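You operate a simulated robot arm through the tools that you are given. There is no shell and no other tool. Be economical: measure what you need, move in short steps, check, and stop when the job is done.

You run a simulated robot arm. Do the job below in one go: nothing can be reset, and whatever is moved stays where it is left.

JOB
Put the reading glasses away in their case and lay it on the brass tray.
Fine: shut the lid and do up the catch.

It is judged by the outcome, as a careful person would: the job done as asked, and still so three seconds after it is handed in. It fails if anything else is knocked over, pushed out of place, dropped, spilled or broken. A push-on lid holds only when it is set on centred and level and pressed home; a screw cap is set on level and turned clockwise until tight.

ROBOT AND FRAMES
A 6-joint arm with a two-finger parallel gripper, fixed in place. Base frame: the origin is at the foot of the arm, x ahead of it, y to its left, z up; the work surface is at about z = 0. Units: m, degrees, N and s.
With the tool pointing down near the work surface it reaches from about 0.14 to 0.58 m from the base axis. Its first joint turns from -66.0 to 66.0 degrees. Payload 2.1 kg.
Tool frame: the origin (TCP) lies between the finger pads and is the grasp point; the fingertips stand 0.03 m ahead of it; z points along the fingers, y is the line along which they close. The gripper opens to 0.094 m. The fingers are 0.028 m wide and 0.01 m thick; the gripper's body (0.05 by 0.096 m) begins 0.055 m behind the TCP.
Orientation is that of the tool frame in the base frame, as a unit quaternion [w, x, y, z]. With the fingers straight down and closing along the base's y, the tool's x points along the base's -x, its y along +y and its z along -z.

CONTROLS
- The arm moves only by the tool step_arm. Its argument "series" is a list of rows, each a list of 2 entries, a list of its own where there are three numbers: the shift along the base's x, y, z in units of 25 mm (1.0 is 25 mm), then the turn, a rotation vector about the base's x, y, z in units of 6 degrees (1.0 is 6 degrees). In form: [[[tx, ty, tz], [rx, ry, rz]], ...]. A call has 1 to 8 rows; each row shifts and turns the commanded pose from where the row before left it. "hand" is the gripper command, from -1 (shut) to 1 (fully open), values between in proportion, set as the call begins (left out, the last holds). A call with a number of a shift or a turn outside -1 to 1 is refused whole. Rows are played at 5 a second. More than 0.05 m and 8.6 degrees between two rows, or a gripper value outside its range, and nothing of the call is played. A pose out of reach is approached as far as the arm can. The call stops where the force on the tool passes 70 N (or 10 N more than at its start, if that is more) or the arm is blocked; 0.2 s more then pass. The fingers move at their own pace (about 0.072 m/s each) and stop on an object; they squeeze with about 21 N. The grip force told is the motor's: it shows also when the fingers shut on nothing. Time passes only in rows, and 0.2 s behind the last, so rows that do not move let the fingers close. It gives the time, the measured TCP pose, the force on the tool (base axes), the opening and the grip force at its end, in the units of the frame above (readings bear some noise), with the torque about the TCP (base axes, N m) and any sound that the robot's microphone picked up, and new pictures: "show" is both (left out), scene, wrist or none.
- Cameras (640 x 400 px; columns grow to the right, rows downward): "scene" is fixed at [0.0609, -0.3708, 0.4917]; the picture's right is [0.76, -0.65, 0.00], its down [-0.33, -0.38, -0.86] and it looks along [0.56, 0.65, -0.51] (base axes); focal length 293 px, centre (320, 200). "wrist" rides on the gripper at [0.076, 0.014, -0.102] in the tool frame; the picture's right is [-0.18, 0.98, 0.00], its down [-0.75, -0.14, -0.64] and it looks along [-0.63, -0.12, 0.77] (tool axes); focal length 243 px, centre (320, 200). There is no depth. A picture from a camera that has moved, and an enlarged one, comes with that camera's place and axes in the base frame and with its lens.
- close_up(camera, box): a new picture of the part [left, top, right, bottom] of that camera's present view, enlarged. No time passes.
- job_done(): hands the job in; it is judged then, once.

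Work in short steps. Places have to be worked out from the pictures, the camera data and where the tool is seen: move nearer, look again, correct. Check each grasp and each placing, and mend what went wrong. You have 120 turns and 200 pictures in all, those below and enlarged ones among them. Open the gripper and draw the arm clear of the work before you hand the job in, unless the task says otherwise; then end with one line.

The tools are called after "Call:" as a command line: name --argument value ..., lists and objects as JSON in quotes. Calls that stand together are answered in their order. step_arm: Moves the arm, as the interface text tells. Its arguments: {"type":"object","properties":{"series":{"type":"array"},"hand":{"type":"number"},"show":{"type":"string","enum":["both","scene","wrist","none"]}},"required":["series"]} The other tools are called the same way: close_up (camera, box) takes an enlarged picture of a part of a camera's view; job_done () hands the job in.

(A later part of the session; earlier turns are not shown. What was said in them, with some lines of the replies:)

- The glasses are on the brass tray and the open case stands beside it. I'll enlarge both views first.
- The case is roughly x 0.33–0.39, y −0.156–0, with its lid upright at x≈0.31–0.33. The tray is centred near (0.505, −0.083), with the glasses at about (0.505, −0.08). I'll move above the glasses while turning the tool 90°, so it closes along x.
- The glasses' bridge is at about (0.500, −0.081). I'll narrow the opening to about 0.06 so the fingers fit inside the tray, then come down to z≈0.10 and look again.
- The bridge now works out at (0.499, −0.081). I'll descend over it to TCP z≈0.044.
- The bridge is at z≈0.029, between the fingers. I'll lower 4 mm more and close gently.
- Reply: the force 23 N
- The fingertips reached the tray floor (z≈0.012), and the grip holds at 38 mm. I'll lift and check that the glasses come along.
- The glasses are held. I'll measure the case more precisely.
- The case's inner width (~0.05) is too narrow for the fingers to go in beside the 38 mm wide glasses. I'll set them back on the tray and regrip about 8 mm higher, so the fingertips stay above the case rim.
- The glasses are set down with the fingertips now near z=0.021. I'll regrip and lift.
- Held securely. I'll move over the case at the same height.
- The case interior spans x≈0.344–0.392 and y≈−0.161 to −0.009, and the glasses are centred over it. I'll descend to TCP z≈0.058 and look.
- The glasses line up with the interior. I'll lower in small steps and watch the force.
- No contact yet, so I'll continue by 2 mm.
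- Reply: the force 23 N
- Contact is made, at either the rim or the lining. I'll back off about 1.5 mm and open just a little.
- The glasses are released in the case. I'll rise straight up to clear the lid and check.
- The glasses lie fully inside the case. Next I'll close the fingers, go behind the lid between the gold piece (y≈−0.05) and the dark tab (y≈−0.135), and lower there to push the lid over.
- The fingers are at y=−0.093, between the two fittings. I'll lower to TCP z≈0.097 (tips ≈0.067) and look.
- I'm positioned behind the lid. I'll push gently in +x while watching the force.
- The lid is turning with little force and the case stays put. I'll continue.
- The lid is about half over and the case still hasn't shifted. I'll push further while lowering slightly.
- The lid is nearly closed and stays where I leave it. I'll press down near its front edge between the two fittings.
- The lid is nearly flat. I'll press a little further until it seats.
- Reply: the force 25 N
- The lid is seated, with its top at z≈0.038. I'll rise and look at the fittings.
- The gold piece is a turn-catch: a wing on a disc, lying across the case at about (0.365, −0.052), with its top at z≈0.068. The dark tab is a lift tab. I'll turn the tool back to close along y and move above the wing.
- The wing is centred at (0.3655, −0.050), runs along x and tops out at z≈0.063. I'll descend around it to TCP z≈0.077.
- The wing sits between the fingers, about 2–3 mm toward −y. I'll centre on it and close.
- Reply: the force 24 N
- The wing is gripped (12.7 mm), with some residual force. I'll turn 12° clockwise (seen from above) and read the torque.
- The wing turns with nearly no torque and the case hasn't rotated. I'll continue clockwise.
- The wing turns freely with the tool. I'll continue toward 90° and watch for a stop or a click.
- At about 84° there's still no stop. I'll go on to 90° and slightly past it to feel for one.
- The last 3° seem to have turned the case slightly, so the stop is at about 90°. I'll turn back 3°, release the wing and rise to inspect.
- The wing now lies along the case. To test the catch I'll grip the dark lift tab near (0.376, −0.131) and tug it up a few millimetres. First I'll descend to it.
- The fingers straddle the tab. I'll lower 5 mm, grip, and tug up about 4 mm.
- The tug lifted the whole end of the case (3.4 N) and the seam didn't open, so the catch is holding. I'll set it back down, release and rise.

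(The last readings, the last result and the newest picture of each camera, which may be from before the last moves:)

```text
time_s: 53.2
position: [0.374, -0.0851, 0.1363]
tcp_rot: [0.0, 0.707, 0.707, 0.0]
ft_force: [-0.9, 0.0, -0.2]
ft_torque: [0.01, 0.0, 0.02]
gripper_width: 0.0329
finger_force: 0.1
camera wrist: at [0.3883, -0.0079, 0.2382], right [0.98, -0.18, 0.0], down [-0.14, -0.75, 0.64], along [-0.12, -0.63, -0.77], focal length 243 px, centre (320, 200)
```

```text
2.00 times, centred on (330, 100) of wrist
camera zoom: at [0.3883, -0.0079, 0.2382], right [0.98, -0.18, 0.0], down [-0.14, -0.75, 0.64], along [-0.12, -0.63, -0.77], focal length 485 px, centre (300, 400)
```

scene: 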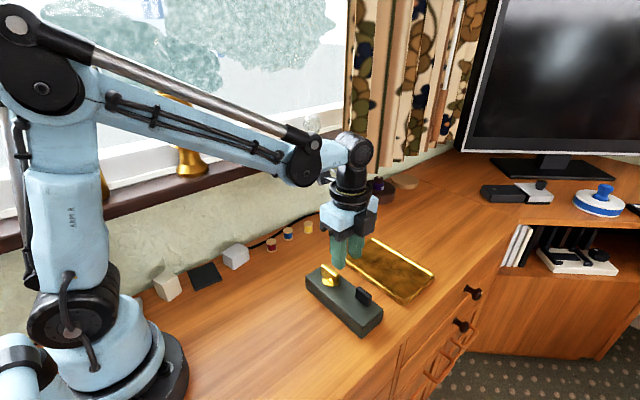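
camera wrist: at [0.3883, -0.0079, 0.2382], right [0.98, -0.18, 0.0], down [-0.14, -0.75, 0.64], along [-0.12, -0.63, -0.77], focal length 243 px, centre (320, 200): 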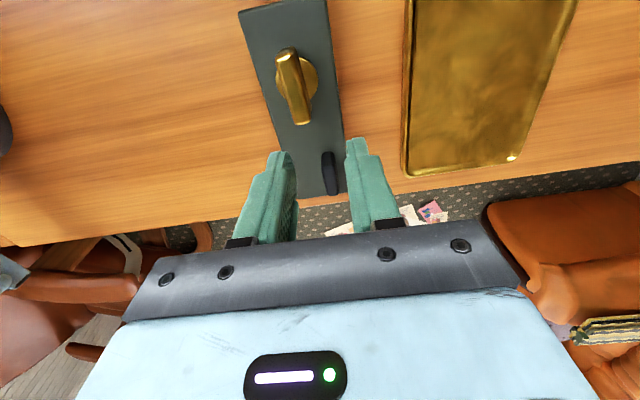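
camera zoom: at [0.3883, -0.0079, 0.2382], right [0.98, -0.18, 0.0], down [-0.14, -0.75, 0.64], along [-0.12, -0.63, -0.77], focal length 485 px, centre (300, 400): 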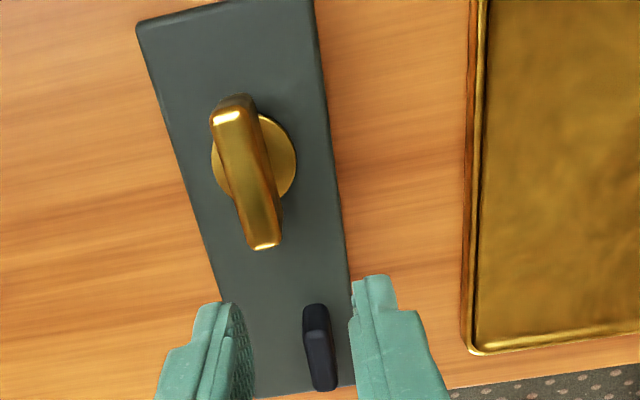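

The case is latched and flat, centred at about (0.361, −0.087) and turned roughly −2°, with width 0.059. I'll open fully, descend beside it and grip across its width.

Call:
step_arm --series '[[[-0.52, -0.08, 0], [0, 0, -0.33]], [[0, 0, -0.4], [0, 0, 0]], [[0, 0, -0.8], [0, 0, 0]], [[0, 0, -0.6], [0, 0, 0]], [[0, 0, 0], [0, 0, 0]]]' --hand 1

Call:
close_up --camera "scene" --box '[300, 245, 420, 345]'

```text
time_s: 54.4
position: [0.3618, -0.0889, 0.0919]
tcp_rot: [-0.001, 0.72, 0.694, -0.001]
ft_force: [0.2, 0.5, -0.2]
ft_torque: [-0.02, -0.02, 0.01]
gripper_width: 0.094
finger_force: 0.0
camera wrist: at [0.3781, -0.0125, 0.1936], right [0.98, -0.22, 0.0], down [-0.17, -0.75, 0.64], along [-0.14, -0.63, -0.77], focal length 243 px, centre (320, 200)
```

scene: 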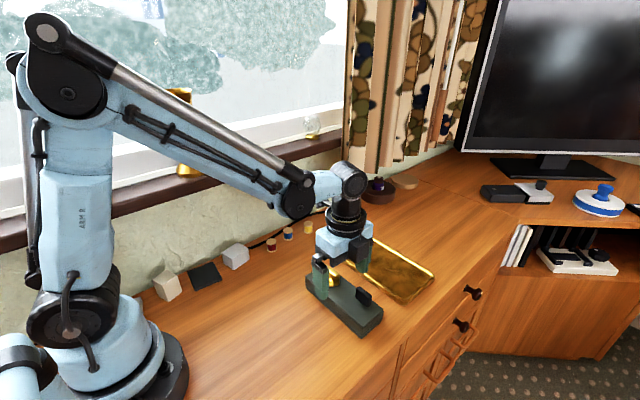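
wrist: 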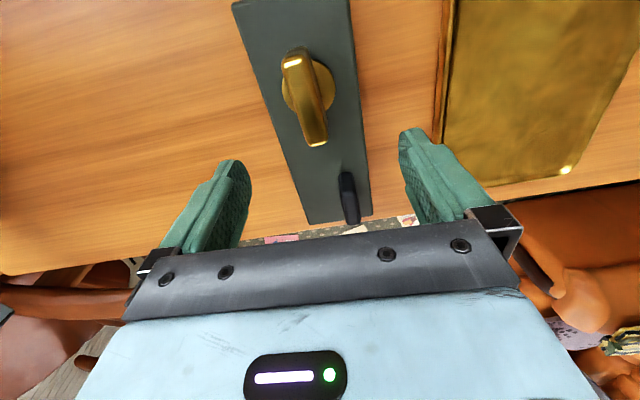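

```text
4.00 times, centred on (360, 295) of scene
camera zoom: at [0.0609, -0.3708, 0.4917], right [0.76, -0.65, 0.0], down [-0.33, -0.38, -0.86], along [0.56, 0.65, -0.51], focal length 1172 px, centre (160, -180)
```

zoom: 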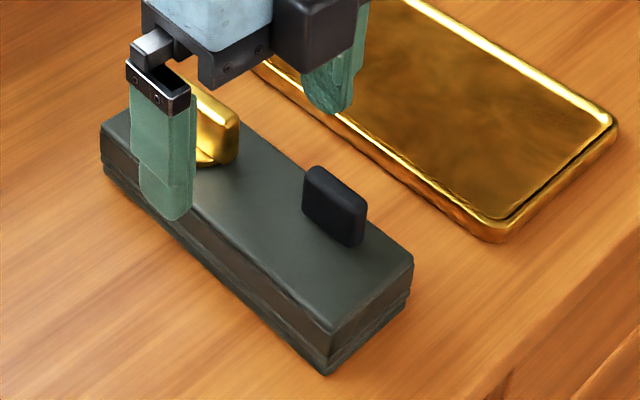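

The fingers straddle the case. I'll descend to TCP z≈0.037.

Call:
step_arm --series '[[[0, 0, -0.8], [0, 0, 0]], [[0, 0, -0.7], [0, 0, 0]], [[0, 0, -0.5], [0, 0, 0]], [[0, 0, -0.2], [0, 0, 0]], [[0, 0, 0], [0, 0, 0]]]'

Call:
close_up --camera "scene" --box '[300, 245, 420, 345]'

```text
time_s: 55.6
position: [0.3628, -0.0894, 0.0354]
tcp_rot: [0.0, 0.719, 0.695, 0.0]
ft_force: [-0.7, -0.3, 0.0]
ft_torque: [0.01, -0.02, 0.02]
gripper_width: 0.0942
finger_force: 0.1
camera wrist: at [0.3786, -0.0126, 0.1381], right [0.98, -0.22, 0.0], down [-0.17, -0.75, 0.64], along [-0.14, -0.63, -0.77], focal length 243 px, centre (320, 200)
```

scene: 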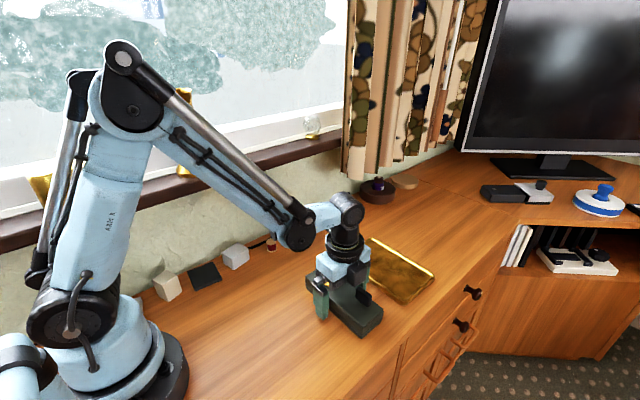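
wrist: 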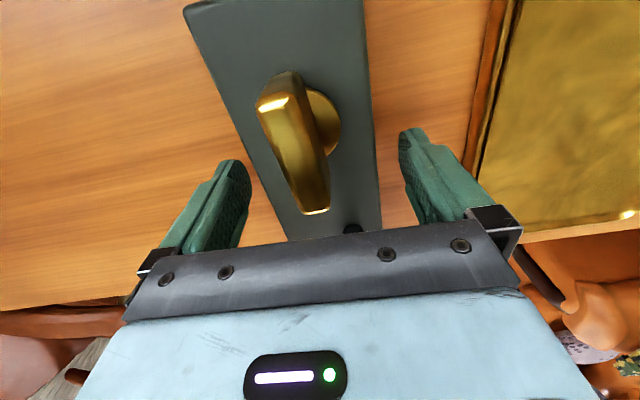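

```text
4.00 times, centred on (360, 295) of scene
camera zoom: at [0.0609, -0.3708, 0.4917], right [0.76, -0.65, 0.0], down [-0.33, -0.38, -0.86], along [0.56, 0.65, -0.51], focal length 1172 px, centre (160, -180)
```

zoom: 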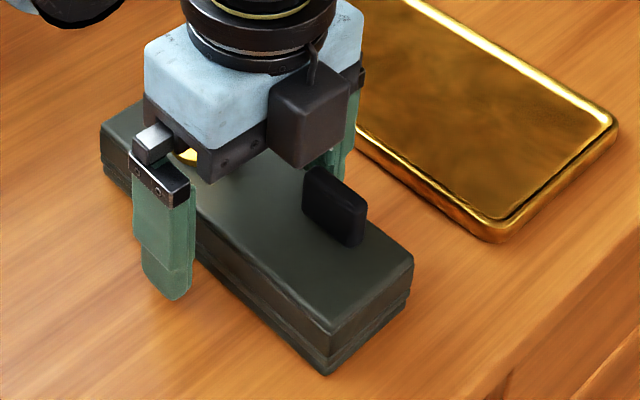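

There's no contact and the case is between the fingers. I'll close on it.

Call:
step_arm --series '[[[0, 0, 0], [0, 0, 0]], [[0, 0, 0], [0, 0, 0]], [[0, 0, 0], [0, 0, 0]]]' --hand -1 --show "none"

Call:
step_arm --series '[[[0, 0, 0.2], [0, 0, 0]], [[0, 0, 0.2], [0, 0, 0]], [[0, 0, 0.4], [0, 0, 0]], [[0, 0, 0.4], [0, 0, 0]], [[0, 0, 0], [0, 0, 0]]]'

Call:
close_up --camera "scene" --box '[300, 235, 420, 335]'

```text
time_s: 56.4
position: [0.3616, -0.0892, 0.0358]
tcp_rot: [0.0, 0.72, 0.694, 0.0]
ft_force: [0.7, -0.4, 0.1]
ft_torque: [-0.05, -0.03, 0.02]
gripper_width: 0.0647
finger_force: 21.1
```

```text
time_s: 57.6
position: [0.3628, -0.0871, 0.0678]
tcp_rot: [0.0, 0.719, 0.695, 0.0]
ft_force: [0.0, 0.0, -4.0]
ft_torque: [0.0, 0.02, 0.0]
gripper_width: 0.0643
finger_force: 20.5
camera wrist: at [0.3795, -0.0115, 0.1696], right [0.98, -0.22, 0.0], down [-0.17, -0.75, 0.64], along [-0.14, -0.63, -0.77], focal length 243 px, centre (320, 200)
```

scene: 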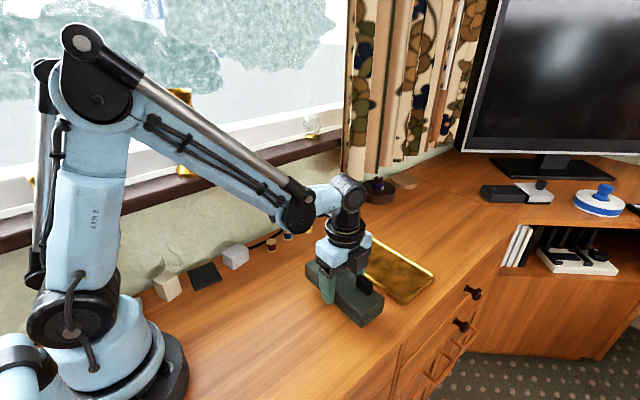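
wrist: 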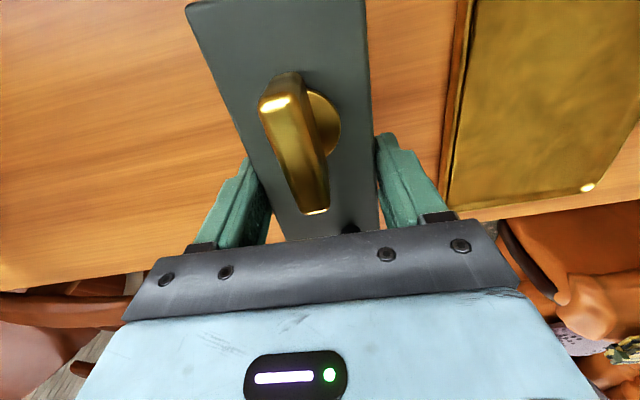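

```text
4.00 times, centred on (360, 285) of scene
camera zoom: at [0.0609, -0.3708, 0.4917], right [0.76, -0.65, 0.0], down [-0.33, -0.38, -0.86], along [0.56, 0.65, -0.51], focal length 1172 px, centre (160, -140)
```

zoom: 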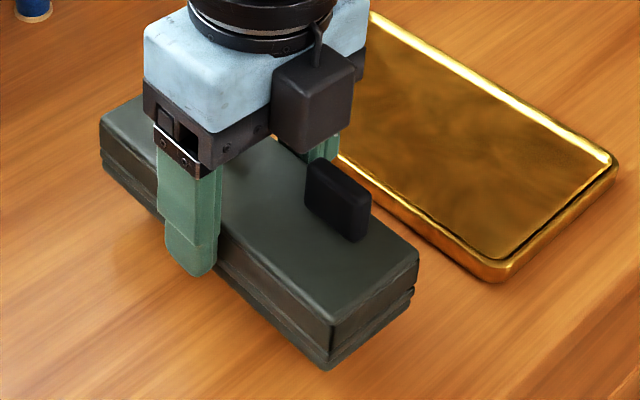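

The case lifts level and closed (4 N). I'll raise it a bit more, carry it over the tray and undo the 2° turn.

Call:
step_arm --series '[[[0, 0, 0.8], [0, 0, 0]], [[0.8, 0, 0.2], [0, 0, 0]], [[0.9, 0, 0], [0, 0, 0]], [[0.9, 0, 0], [0, 0, 0]], [[0.9, 0.05, 0], [0, 0, 0.33]], [[0.9, 0.05, 0], [0, 0, 0]], [[0.9, 0, 0], [0, 0, 0]], [[0.5, 0, 0], [0, 0, 0]]]'

Call:
close_up --camera "wrist" --box '[160, 0, 480, 240]'

Call:
close_up --camera "scene" --box '[320, 210, 450, 315]'

```text
time_s: 59.4
position: [0.5083, -0.0864, 0.0908]
tcp_rot: [0.0, 0.708, 0.707, -0.001]
ft_force: [-0.2, -0.4, -3.9]
ft_torque: [0.01, 0.0, -0.03]
gripper_width: 0.0643
finger_force: 20.5
camera wrist: at [0.5223, -0.0081, 0.194], right [0.98, -0.18, 0.0], down [-0.14, -0.75, 0.64], along [-0.12, -0.63, -0.77], focal length 243 px, centre (320, 200)
```

scene: 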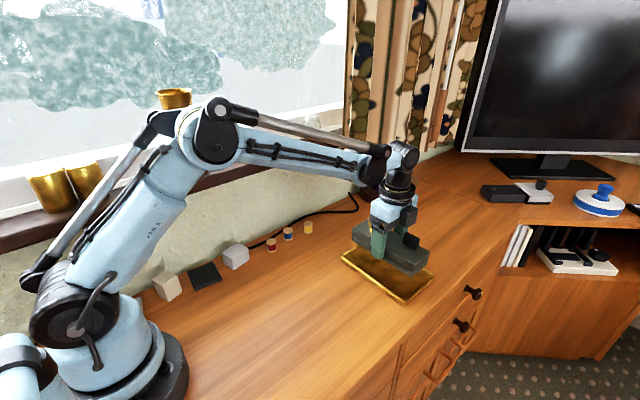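
wrist: 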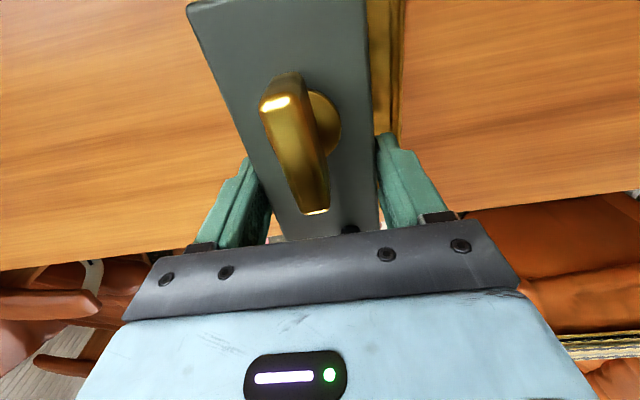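

```text
1.67 times, centred on (320, 120) of wrist
camera zoom: at [0.5223, -0.0081, 0.194], right [0.98, -0.18, 0.0], down [-0.14, -0.75, 0.64], along [-0.12, -0.63, -0.77], focal length 404 px, centre (320, 333)
```

zoom: 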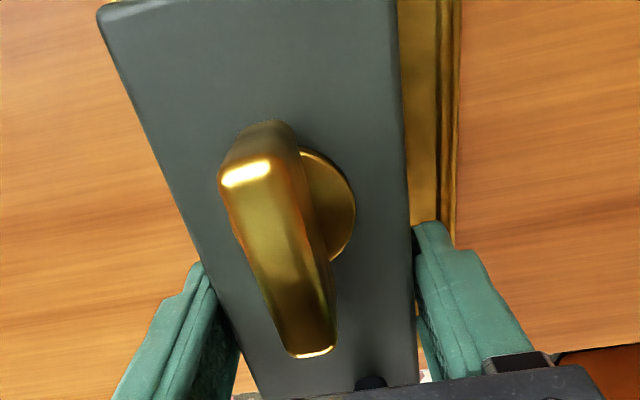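

```text
3.81 times, centred on (385, 262) of scene
camera zoom: at [0.0609, -0.3708, 0.4917], right [0.76, -0.65, 0.0], down [-0.33, -0.38, -0.86], along [0.56, 0.65, -0.51], focal length 1116 px, centre (72, -38)
```

zoom: 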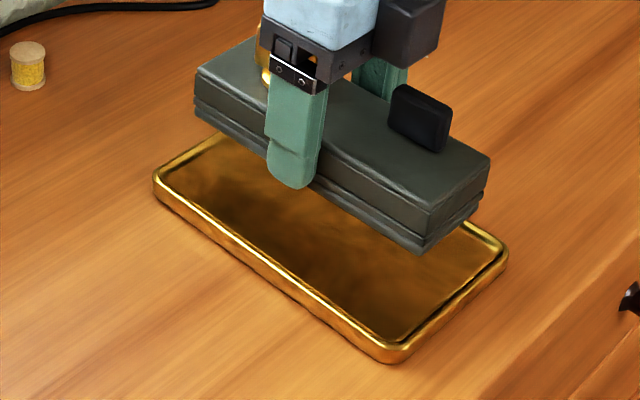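

The tray is centred near (0.508, −0.084), directly below the case. I'll lower to TCP z≈0.050, then feel for contact.

Call:
step_arm --series '[[[0, 0.06, -0.6], [0, 0, 0]], [[0, 0, -0.6], [0, 0, 0]], [[0, 0, -0.3], [0, 0, 0]], [[0, 0, -0.1], [0, 0, 0]], [[0, 0, 0], [0, 0, 0]]]'

Call:
close_up --camera "scene" --box '[320, 210, 450, 315]'

```text
time_s: 60.6
position: [0.5062, -0.0846, 0.0504]
tcp_rot: [0.0, 0.707, 0.707, 0.001]
ft_force: [-0.3, 0.1, -3.8]
ft_torque: [0.01, 0.01, -0.01]
gripper_width: 0.0643
finger_force: 21.5
camera wrist: at [0.5204, -0.0073, 0.1535], right [0.98, -0.18, 0.0], down [-0.14, -0.75, 0.64], along [-0.12, -0.63, -0.77], focal length 243 px, centre (320, 200)
```

scene: 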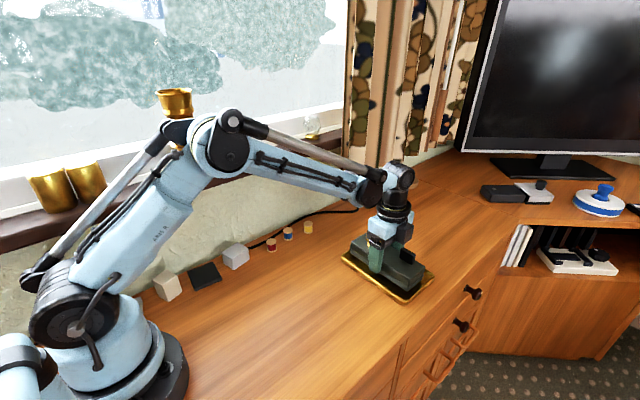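
wrist: 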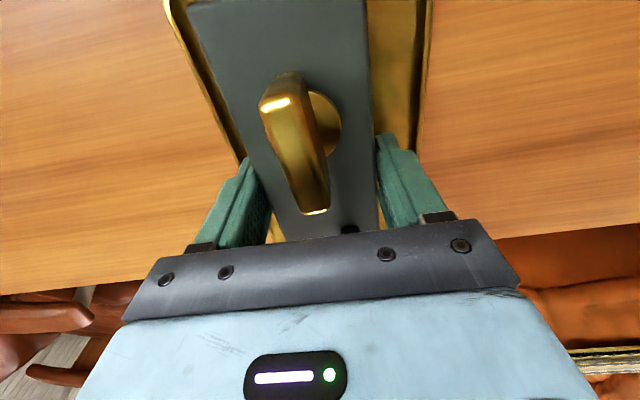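

```text
3.81 times, centred on (385, 262) of scene
camera zoom: at [0.0609, -0.3708, 0.4917], right [0.76, -0.65, 0.0], down [-0.33, -0.38, -0.86], along [0.56, 0.65, -0.51], focal length 1116 px, centre (72, -38)
```

zoom: 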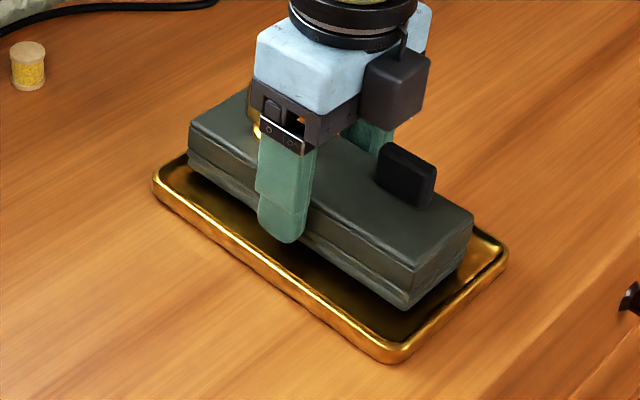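

The case is just above the tray floor and centred. I'll lower the last few millimetres by feel.

Call:
step_arm --series '[[[0.04, 0, -0.1], [0, 0, 0]], [[0, 0, 0], [0, 0, 0]]]' --show "none"

Call:
step_arm --series '[[[0, 0, -0.08], [0, 0, 0]], [[0, 0, 0], [0, 0, 0]]]' --show "none"

```text
time_s: 61.2
position: [0.5085, -0.0838, 0.0482]
tcp_rot: [0.0, 0.707, 0.707, 0.0]
ft_force: [-1.7, -0.8, -1.8]
ft_torque: [0.07, -0.01, 0.04]
gripper_width: 0.0643
finger_force: 21.4
```

```text
time_s: 61.8
position: [0.5081, -0.0838, 0.0477]
tcp_rot: [0.0, 0.706, 0.708, 0.0]
ft_force: [2.2, 0.5, 19.8]
ft_torque: [0.0, -0.07, 0.29]
gripper_width: 0.0645
finger_force: 20.9
```

The case is down on the tray. I'll open just enough to clear it within the tray, then rise straight up.

Call:
step_arm --series '[[[0, 0, 0.05], [0, 0, 0]], [[0, 0, 0], [0, 0, 0]], [[0, 0, 0.5], [0, 0, 0]], [[0, 0, 0.8], [0, 0, 0]], [[0, 0, 1], [0, 0, 0]], [[0, 0, 1], [0, 0, 0]], [[0, 0, 1], [0, 0, 0]], [[0, 0, 0], [0, 0, 0]]]' --hand 0.51

Call:
close_up --camera "scene" --box '[320, 210, 450, 315]'

```text
time_s: 63.6
position: [0.5084, -0.0822, 0.1554]
tcp_rot: [0.0, 0.707, 0.707, 0.0]
ft_force: [0.0, -0.4, 0.1]
ft_torque: [0.0, -0.02, 0.0]
gripper_width: 0.071
finger_force: 0.1
camera wrist: at [0.5209, -0.0054, 0.2579], right [0.98, -0.18, 0.0], down [-0.14, -0.75, 0.64], along [-0.12, -0.63, -0.77], focal length 243 px, centre (320, 200)
```

scene: 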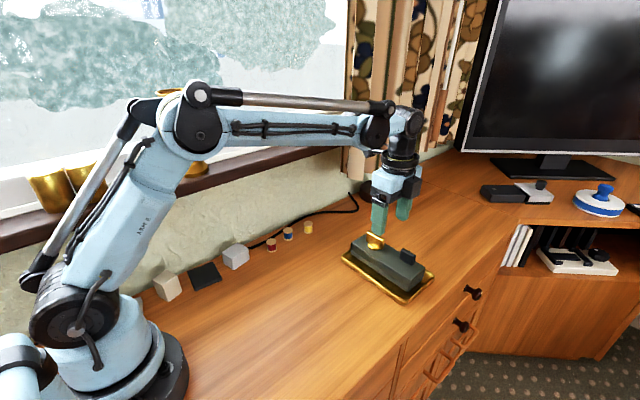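
wrist: 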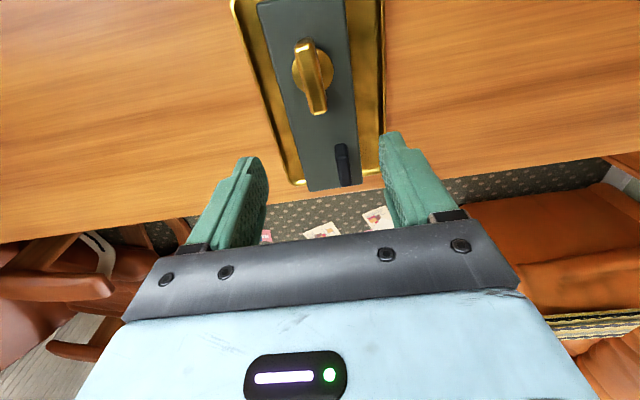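

```text
3.81 times, centred on (385, 262) of scene
camera zoom: at [0.0609, -0.3708, 0.4917], right [0.76, -0.65, 0.0], down [-0.33, -0.38, -0.86], along [0.56, 0.65, -0.51], focal length 1116 px, centre (72, -38)
```

zoom: 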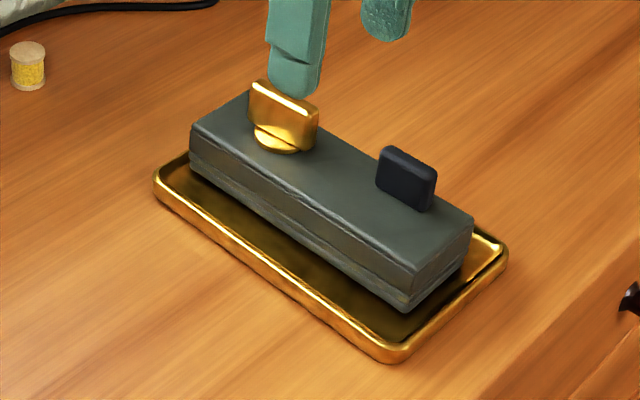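

The case is on the tray. I'll check that the wing is fully in line with the case.

Call:
close_up --camera "wrist" --box '[240, 0, 400, 200]'

Call:
close_up --camera "scene" --box '[345, 225, 405, 275]'

```text
2.00 times, centred on (320, 100) of wrist
camera zoom: at [0.5209, -0.0054, 0.2579], right [0.98, -0.18, 0.0], down [-0.14, -0.75, 0.64], along [-0.12, -0.63, -0.77], focal length 485 px, centre (320, 400)
```

zoom: 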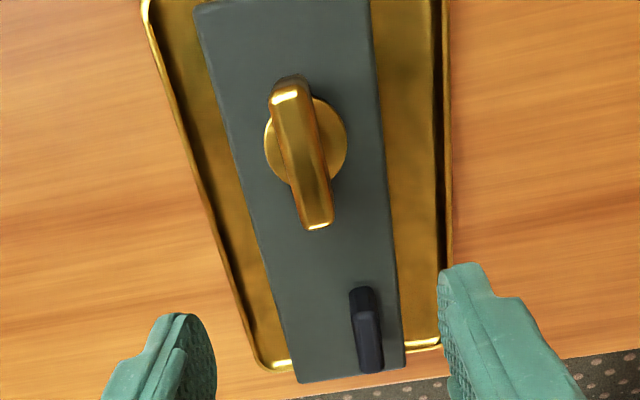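

```text
8.00 times, centred on (375, 250) of scene
camera zoom: at [0.0609, -0.3708, 0.4917], right [0.76, -0.65, 0.0], down [-0.33, -0.38, -0.86], along [0.56, 0.65, -0.51], focal length 2345 px, centre (-120, -200)
```

zoom: 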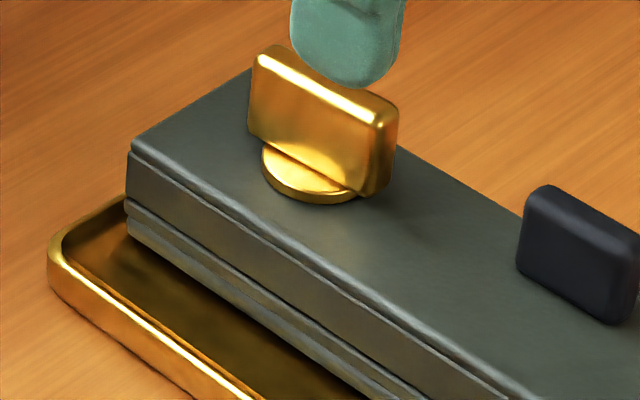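

The wing is within about 1° of the case's axis. My earlier tug held the lid level, so it proved little. I'll do a proper check by gripping the tab and tilting it about the hinge to see whether the lid opens or the whole case tilts.

Call:
step_arm --series '[[[0.2, -0.9, 0], [0, 0, 0]], [[0.24, -0.9, 0], [0, 0, 0]], [[0, 0, -0.9], [0, 0, 0]], [[0, 0, -0.9], [0, 0, 0]], [[0, 0, -0.5], [0, 0, 0]], [[0, 0, 0], [0, 0, 0]]]' --hand -0.3

Call:
close_up --camera "scene" --box '[320, 210, 450, 315]'

```text
time_s: 65.0
position: [0.5171, -0.1306, 0.0969]
tcp_rot: [0.001, 0.707, 0.707, 0.0]
ft_force: [0.5, 0.1, 0.5]
ft_torque: [0.0, 0.0, 0.01]
gripper_width: 0.0329
finger_force: 0.1
camera wrist: at [0.5319, -0.0537, 0.199], right [0.98, -0.18, 0.0], down [-0.14, -0.75, 0.64], along [-0.12, -0.63, -0.77], focal length 243 px, centre (320, 200)
```

scene: 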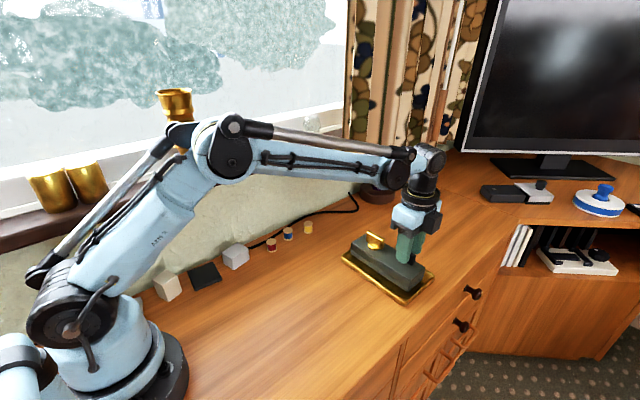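
wrist: 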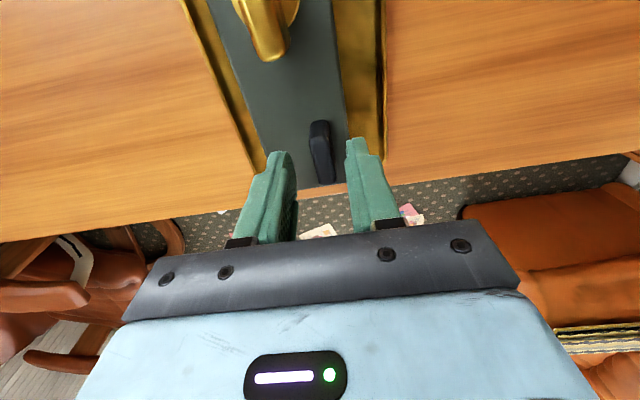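

```text
3.81 times, centred on (385, 262) of scene
camera zoom: at [0.0609, -0.3708, 0.4917], right [0.76, -0.65, 0.0], down [-0.33, -0.38, -0.86], along [0.56, 0.65, -0.51], focal length 1116 px, centre (72, -38)
```

zoom: 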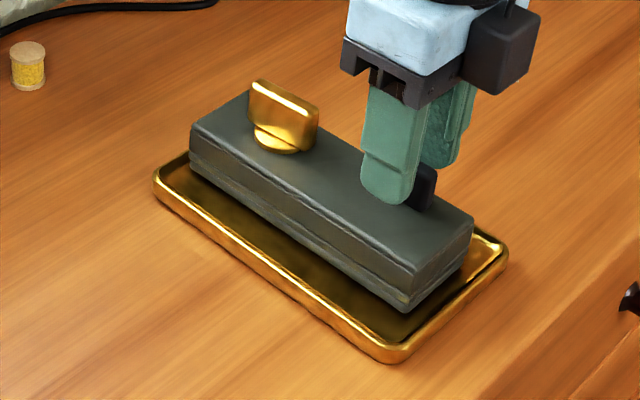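

The fingers straddle the tab. I'll lower, grip, then tilt 6° about the hinge.

Call:
step_arm --series '[[[0.08, 0.08, -0.35], [0, 0, 0]], [[0, 0, 0], [0, 0, 0]]]' --show "none"

Call:
step_arm --series '[[[0, 0, 0], [0, 0, 0]], [[0, 0, 0], [0, 0, 0]], [[0, 0, 0], [0, 0, 0]]]' --hand -1 --show "none"

Call:
step_arm --series '[[[-0.06, 0, 0.05], [0, -0.25, 0]], [[-0.06, 0, 0.05], [0, -0.25, 0]], [[-0.06, 0, 0.05], [0, -0.25, 0]], [[-0.06, 0, 0.05], [0, -0.25, 0]], [[0, 0, 0], [0, 0, 0]]]' --show "wrist"

Call:
close_up --camera "scene" --box '[320, 210, 450, 315]'

```text
time_s: 65.6
position: [0.5209, -0.1284, 0.0893]
tcp_rot: [0.0, 0.707, 0.707, 0.0]
ft_force: [-0.5, -0.1, 0.5]
ft_torque: [-0.02, 0.03, 0.0]
gripper_width: 0.033
finger_force: 0.0
```

```text
time_s: 66.4
position: [0.5216, -0.1287, 0.0886]
tcp_rot: [0.0, 0.707, 0.707, 0.0]
ft_force: [-1.5, 0.3, -0.3]
ft_torque: [-0.01, -0.03, 0.11]
gripper_width: 0.0115
finger_force: 21.4
```

```text
time_s: 67.6
position: [0.515, -0.1279, 0.0949]
tcp_rot: [0.037, 0.706, 0.706, 0.037]
ft_force: [-0.2, 0.0, -4.0]
ft_torque: [-0.16, 0.0, -0.03]
gripper_width: 0.0115
finger_force: 20.8
camera wrist: at [0.5188, -0.0506, 0.198], right [0.98, -0.18, 0.1], down [-0.21, -0.75, 0.62], along [-0.04, -0.63, -0.77], focal length 243 px, centre (320, 200)
```

wrist: 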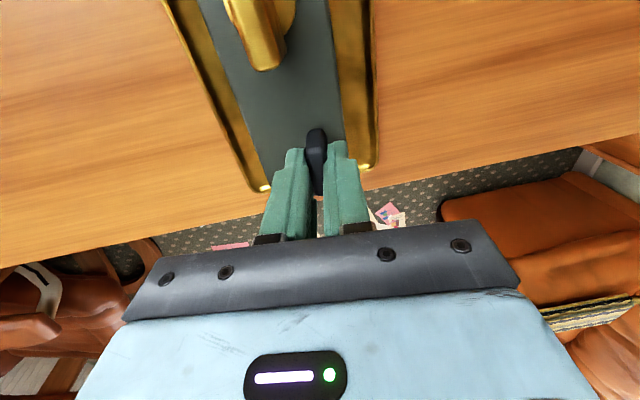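

```text
3.81 times, centred on (385, 262) of scene
camera zoom: at [0.0609, -0.3708, 0.4917], right [0.76, -0.65, 0.0], down [-0.33, -0.38, -0.86], along [0.56, 0.65, -0.51], focal length 1116 px, centre (72, -38)
```

zoom: 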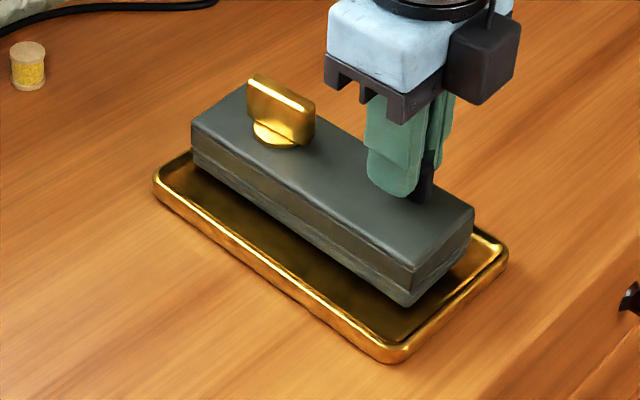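

The whole case tilted with the tab (4 N, its full weight) and the seam stayed shut, so the catch is holding. I'll reverse the motion, release and withdraw.

Call:
step_arm --series '[[[0.06, 0, -0.05], [0, 0.25, 0]], [[0.06, 0, -0.05], [0, 0.25, 0]], [[0.06, 0, -0.05], [0, 0.25, 0]], [[0.06, 0, -0.05], [0, 0.25, 0]], [[0, 0, 0], [0, 0, 0]]]' --show "none"

Call:
step_arm --series '[[[0, 0, 0], [0, 0, 0]], [[0, 0, 0], [0, 0, 0]], [[0, 0, 0.8], [0, 0, 0]], [[0, 0, 1], [0, 0, 0]], [[0, 0, 1], [0, 0, 0]], [[-1, 0, 1], [0, 0, 0]], [[-1, 0, 0.5], [0, 0, 0]], [[-1, 0, 0], [0, 0, 0]]]' --hand -0.3 --show "none"

Call:
step_arm --series '[[[-1, 0, 0.5], [0, 0, 0]], [[-1, 0, 0.5], [0, 0, 0]], [[-1, 0, 0], [0, 0, 0]], [[0, 0, 0], [0, 0, 0]]]'

Call:
close_up --camera "scene" --box '[320, 210, 450, 315]'

```text
time_s: 68.8
position: [0.5204, -0.1271, 0.0889]
tcp_rot: [0.0, 0.707, 0.707, 0.0]
ft_force: [-0.6, -1.1, -2.9]
ft_torque: [-0.04, -0.06, -0.01]
gripper_width: 0.0116
finger_force: 20.7
```

```text
time_s: 70.6
position: [0.4461, -0.1271, 0.1964]
tcp_rot: [-0.001, 0.707, 0.707, 0.0]
ft_force: [0.3, 0.7, 0.0]
ft_torque: [0.0, -0.01, 0.02]
gripper_width: 0.033
finger_force: 0.1
```

```text
time_s: 71.6
position: [0.3701, -0.129, 0.2211]
tcp_rot: [0.0, 0.706, 0.708, -0.001]
ft_force: [-0.8, -0.2, 0.7]
ft_torque: [-0.01, 0.01, 0.0]
gripper_width: 0.0329
finger_force: 0.0
camera wrist: at [0.3844, -0.0513, 0.3242], right [0.98, -0.18, 0.0], down [-0.14, -0.75, 0.64], along [-0.12, -0.63, -0.77], focal length 243 px, centre (320, 200)
```

scene: 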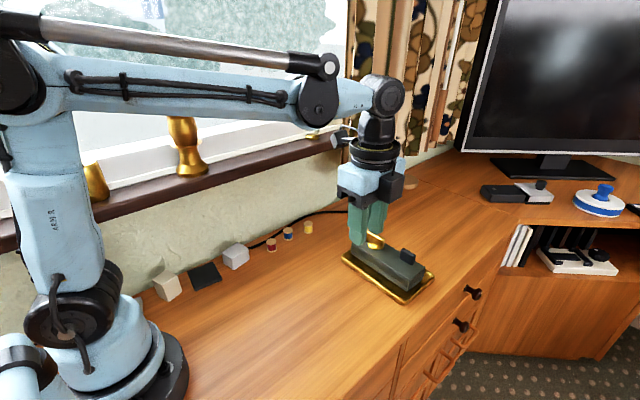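
wrist: 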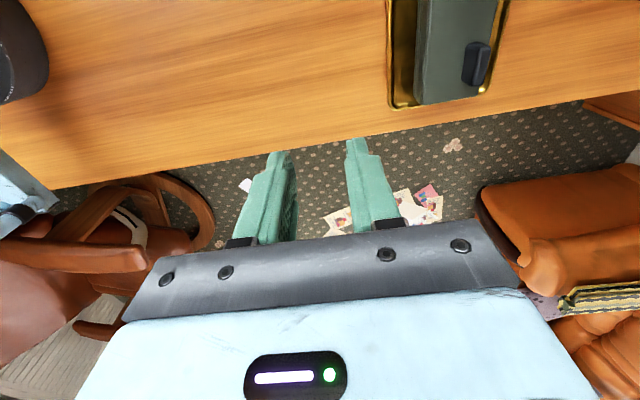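

```text
3.81 times, centred on (385, 262) of scene
camera zoom: at [0.0609, -0.3708, 0.4917], right [0.76, -0.65, 0.0], down [-0.33, -0.38, -0.86], along [0.56, 0.65, -0.51], focal length 1116 px, centre (72, -38)
```

zoom: 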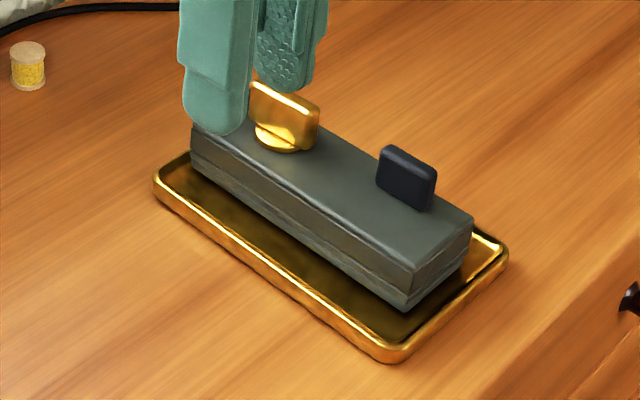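

The closed case lies flat and centred on the tray, its catch turned home, and the arm is clear with the gripper open. I'll hand the job in.

Call:
job_done

```text
The job is handed in.
```

The reading glasses are in their case, with the lid shut and the catch done up, and the case is lying flat on the brass tray.
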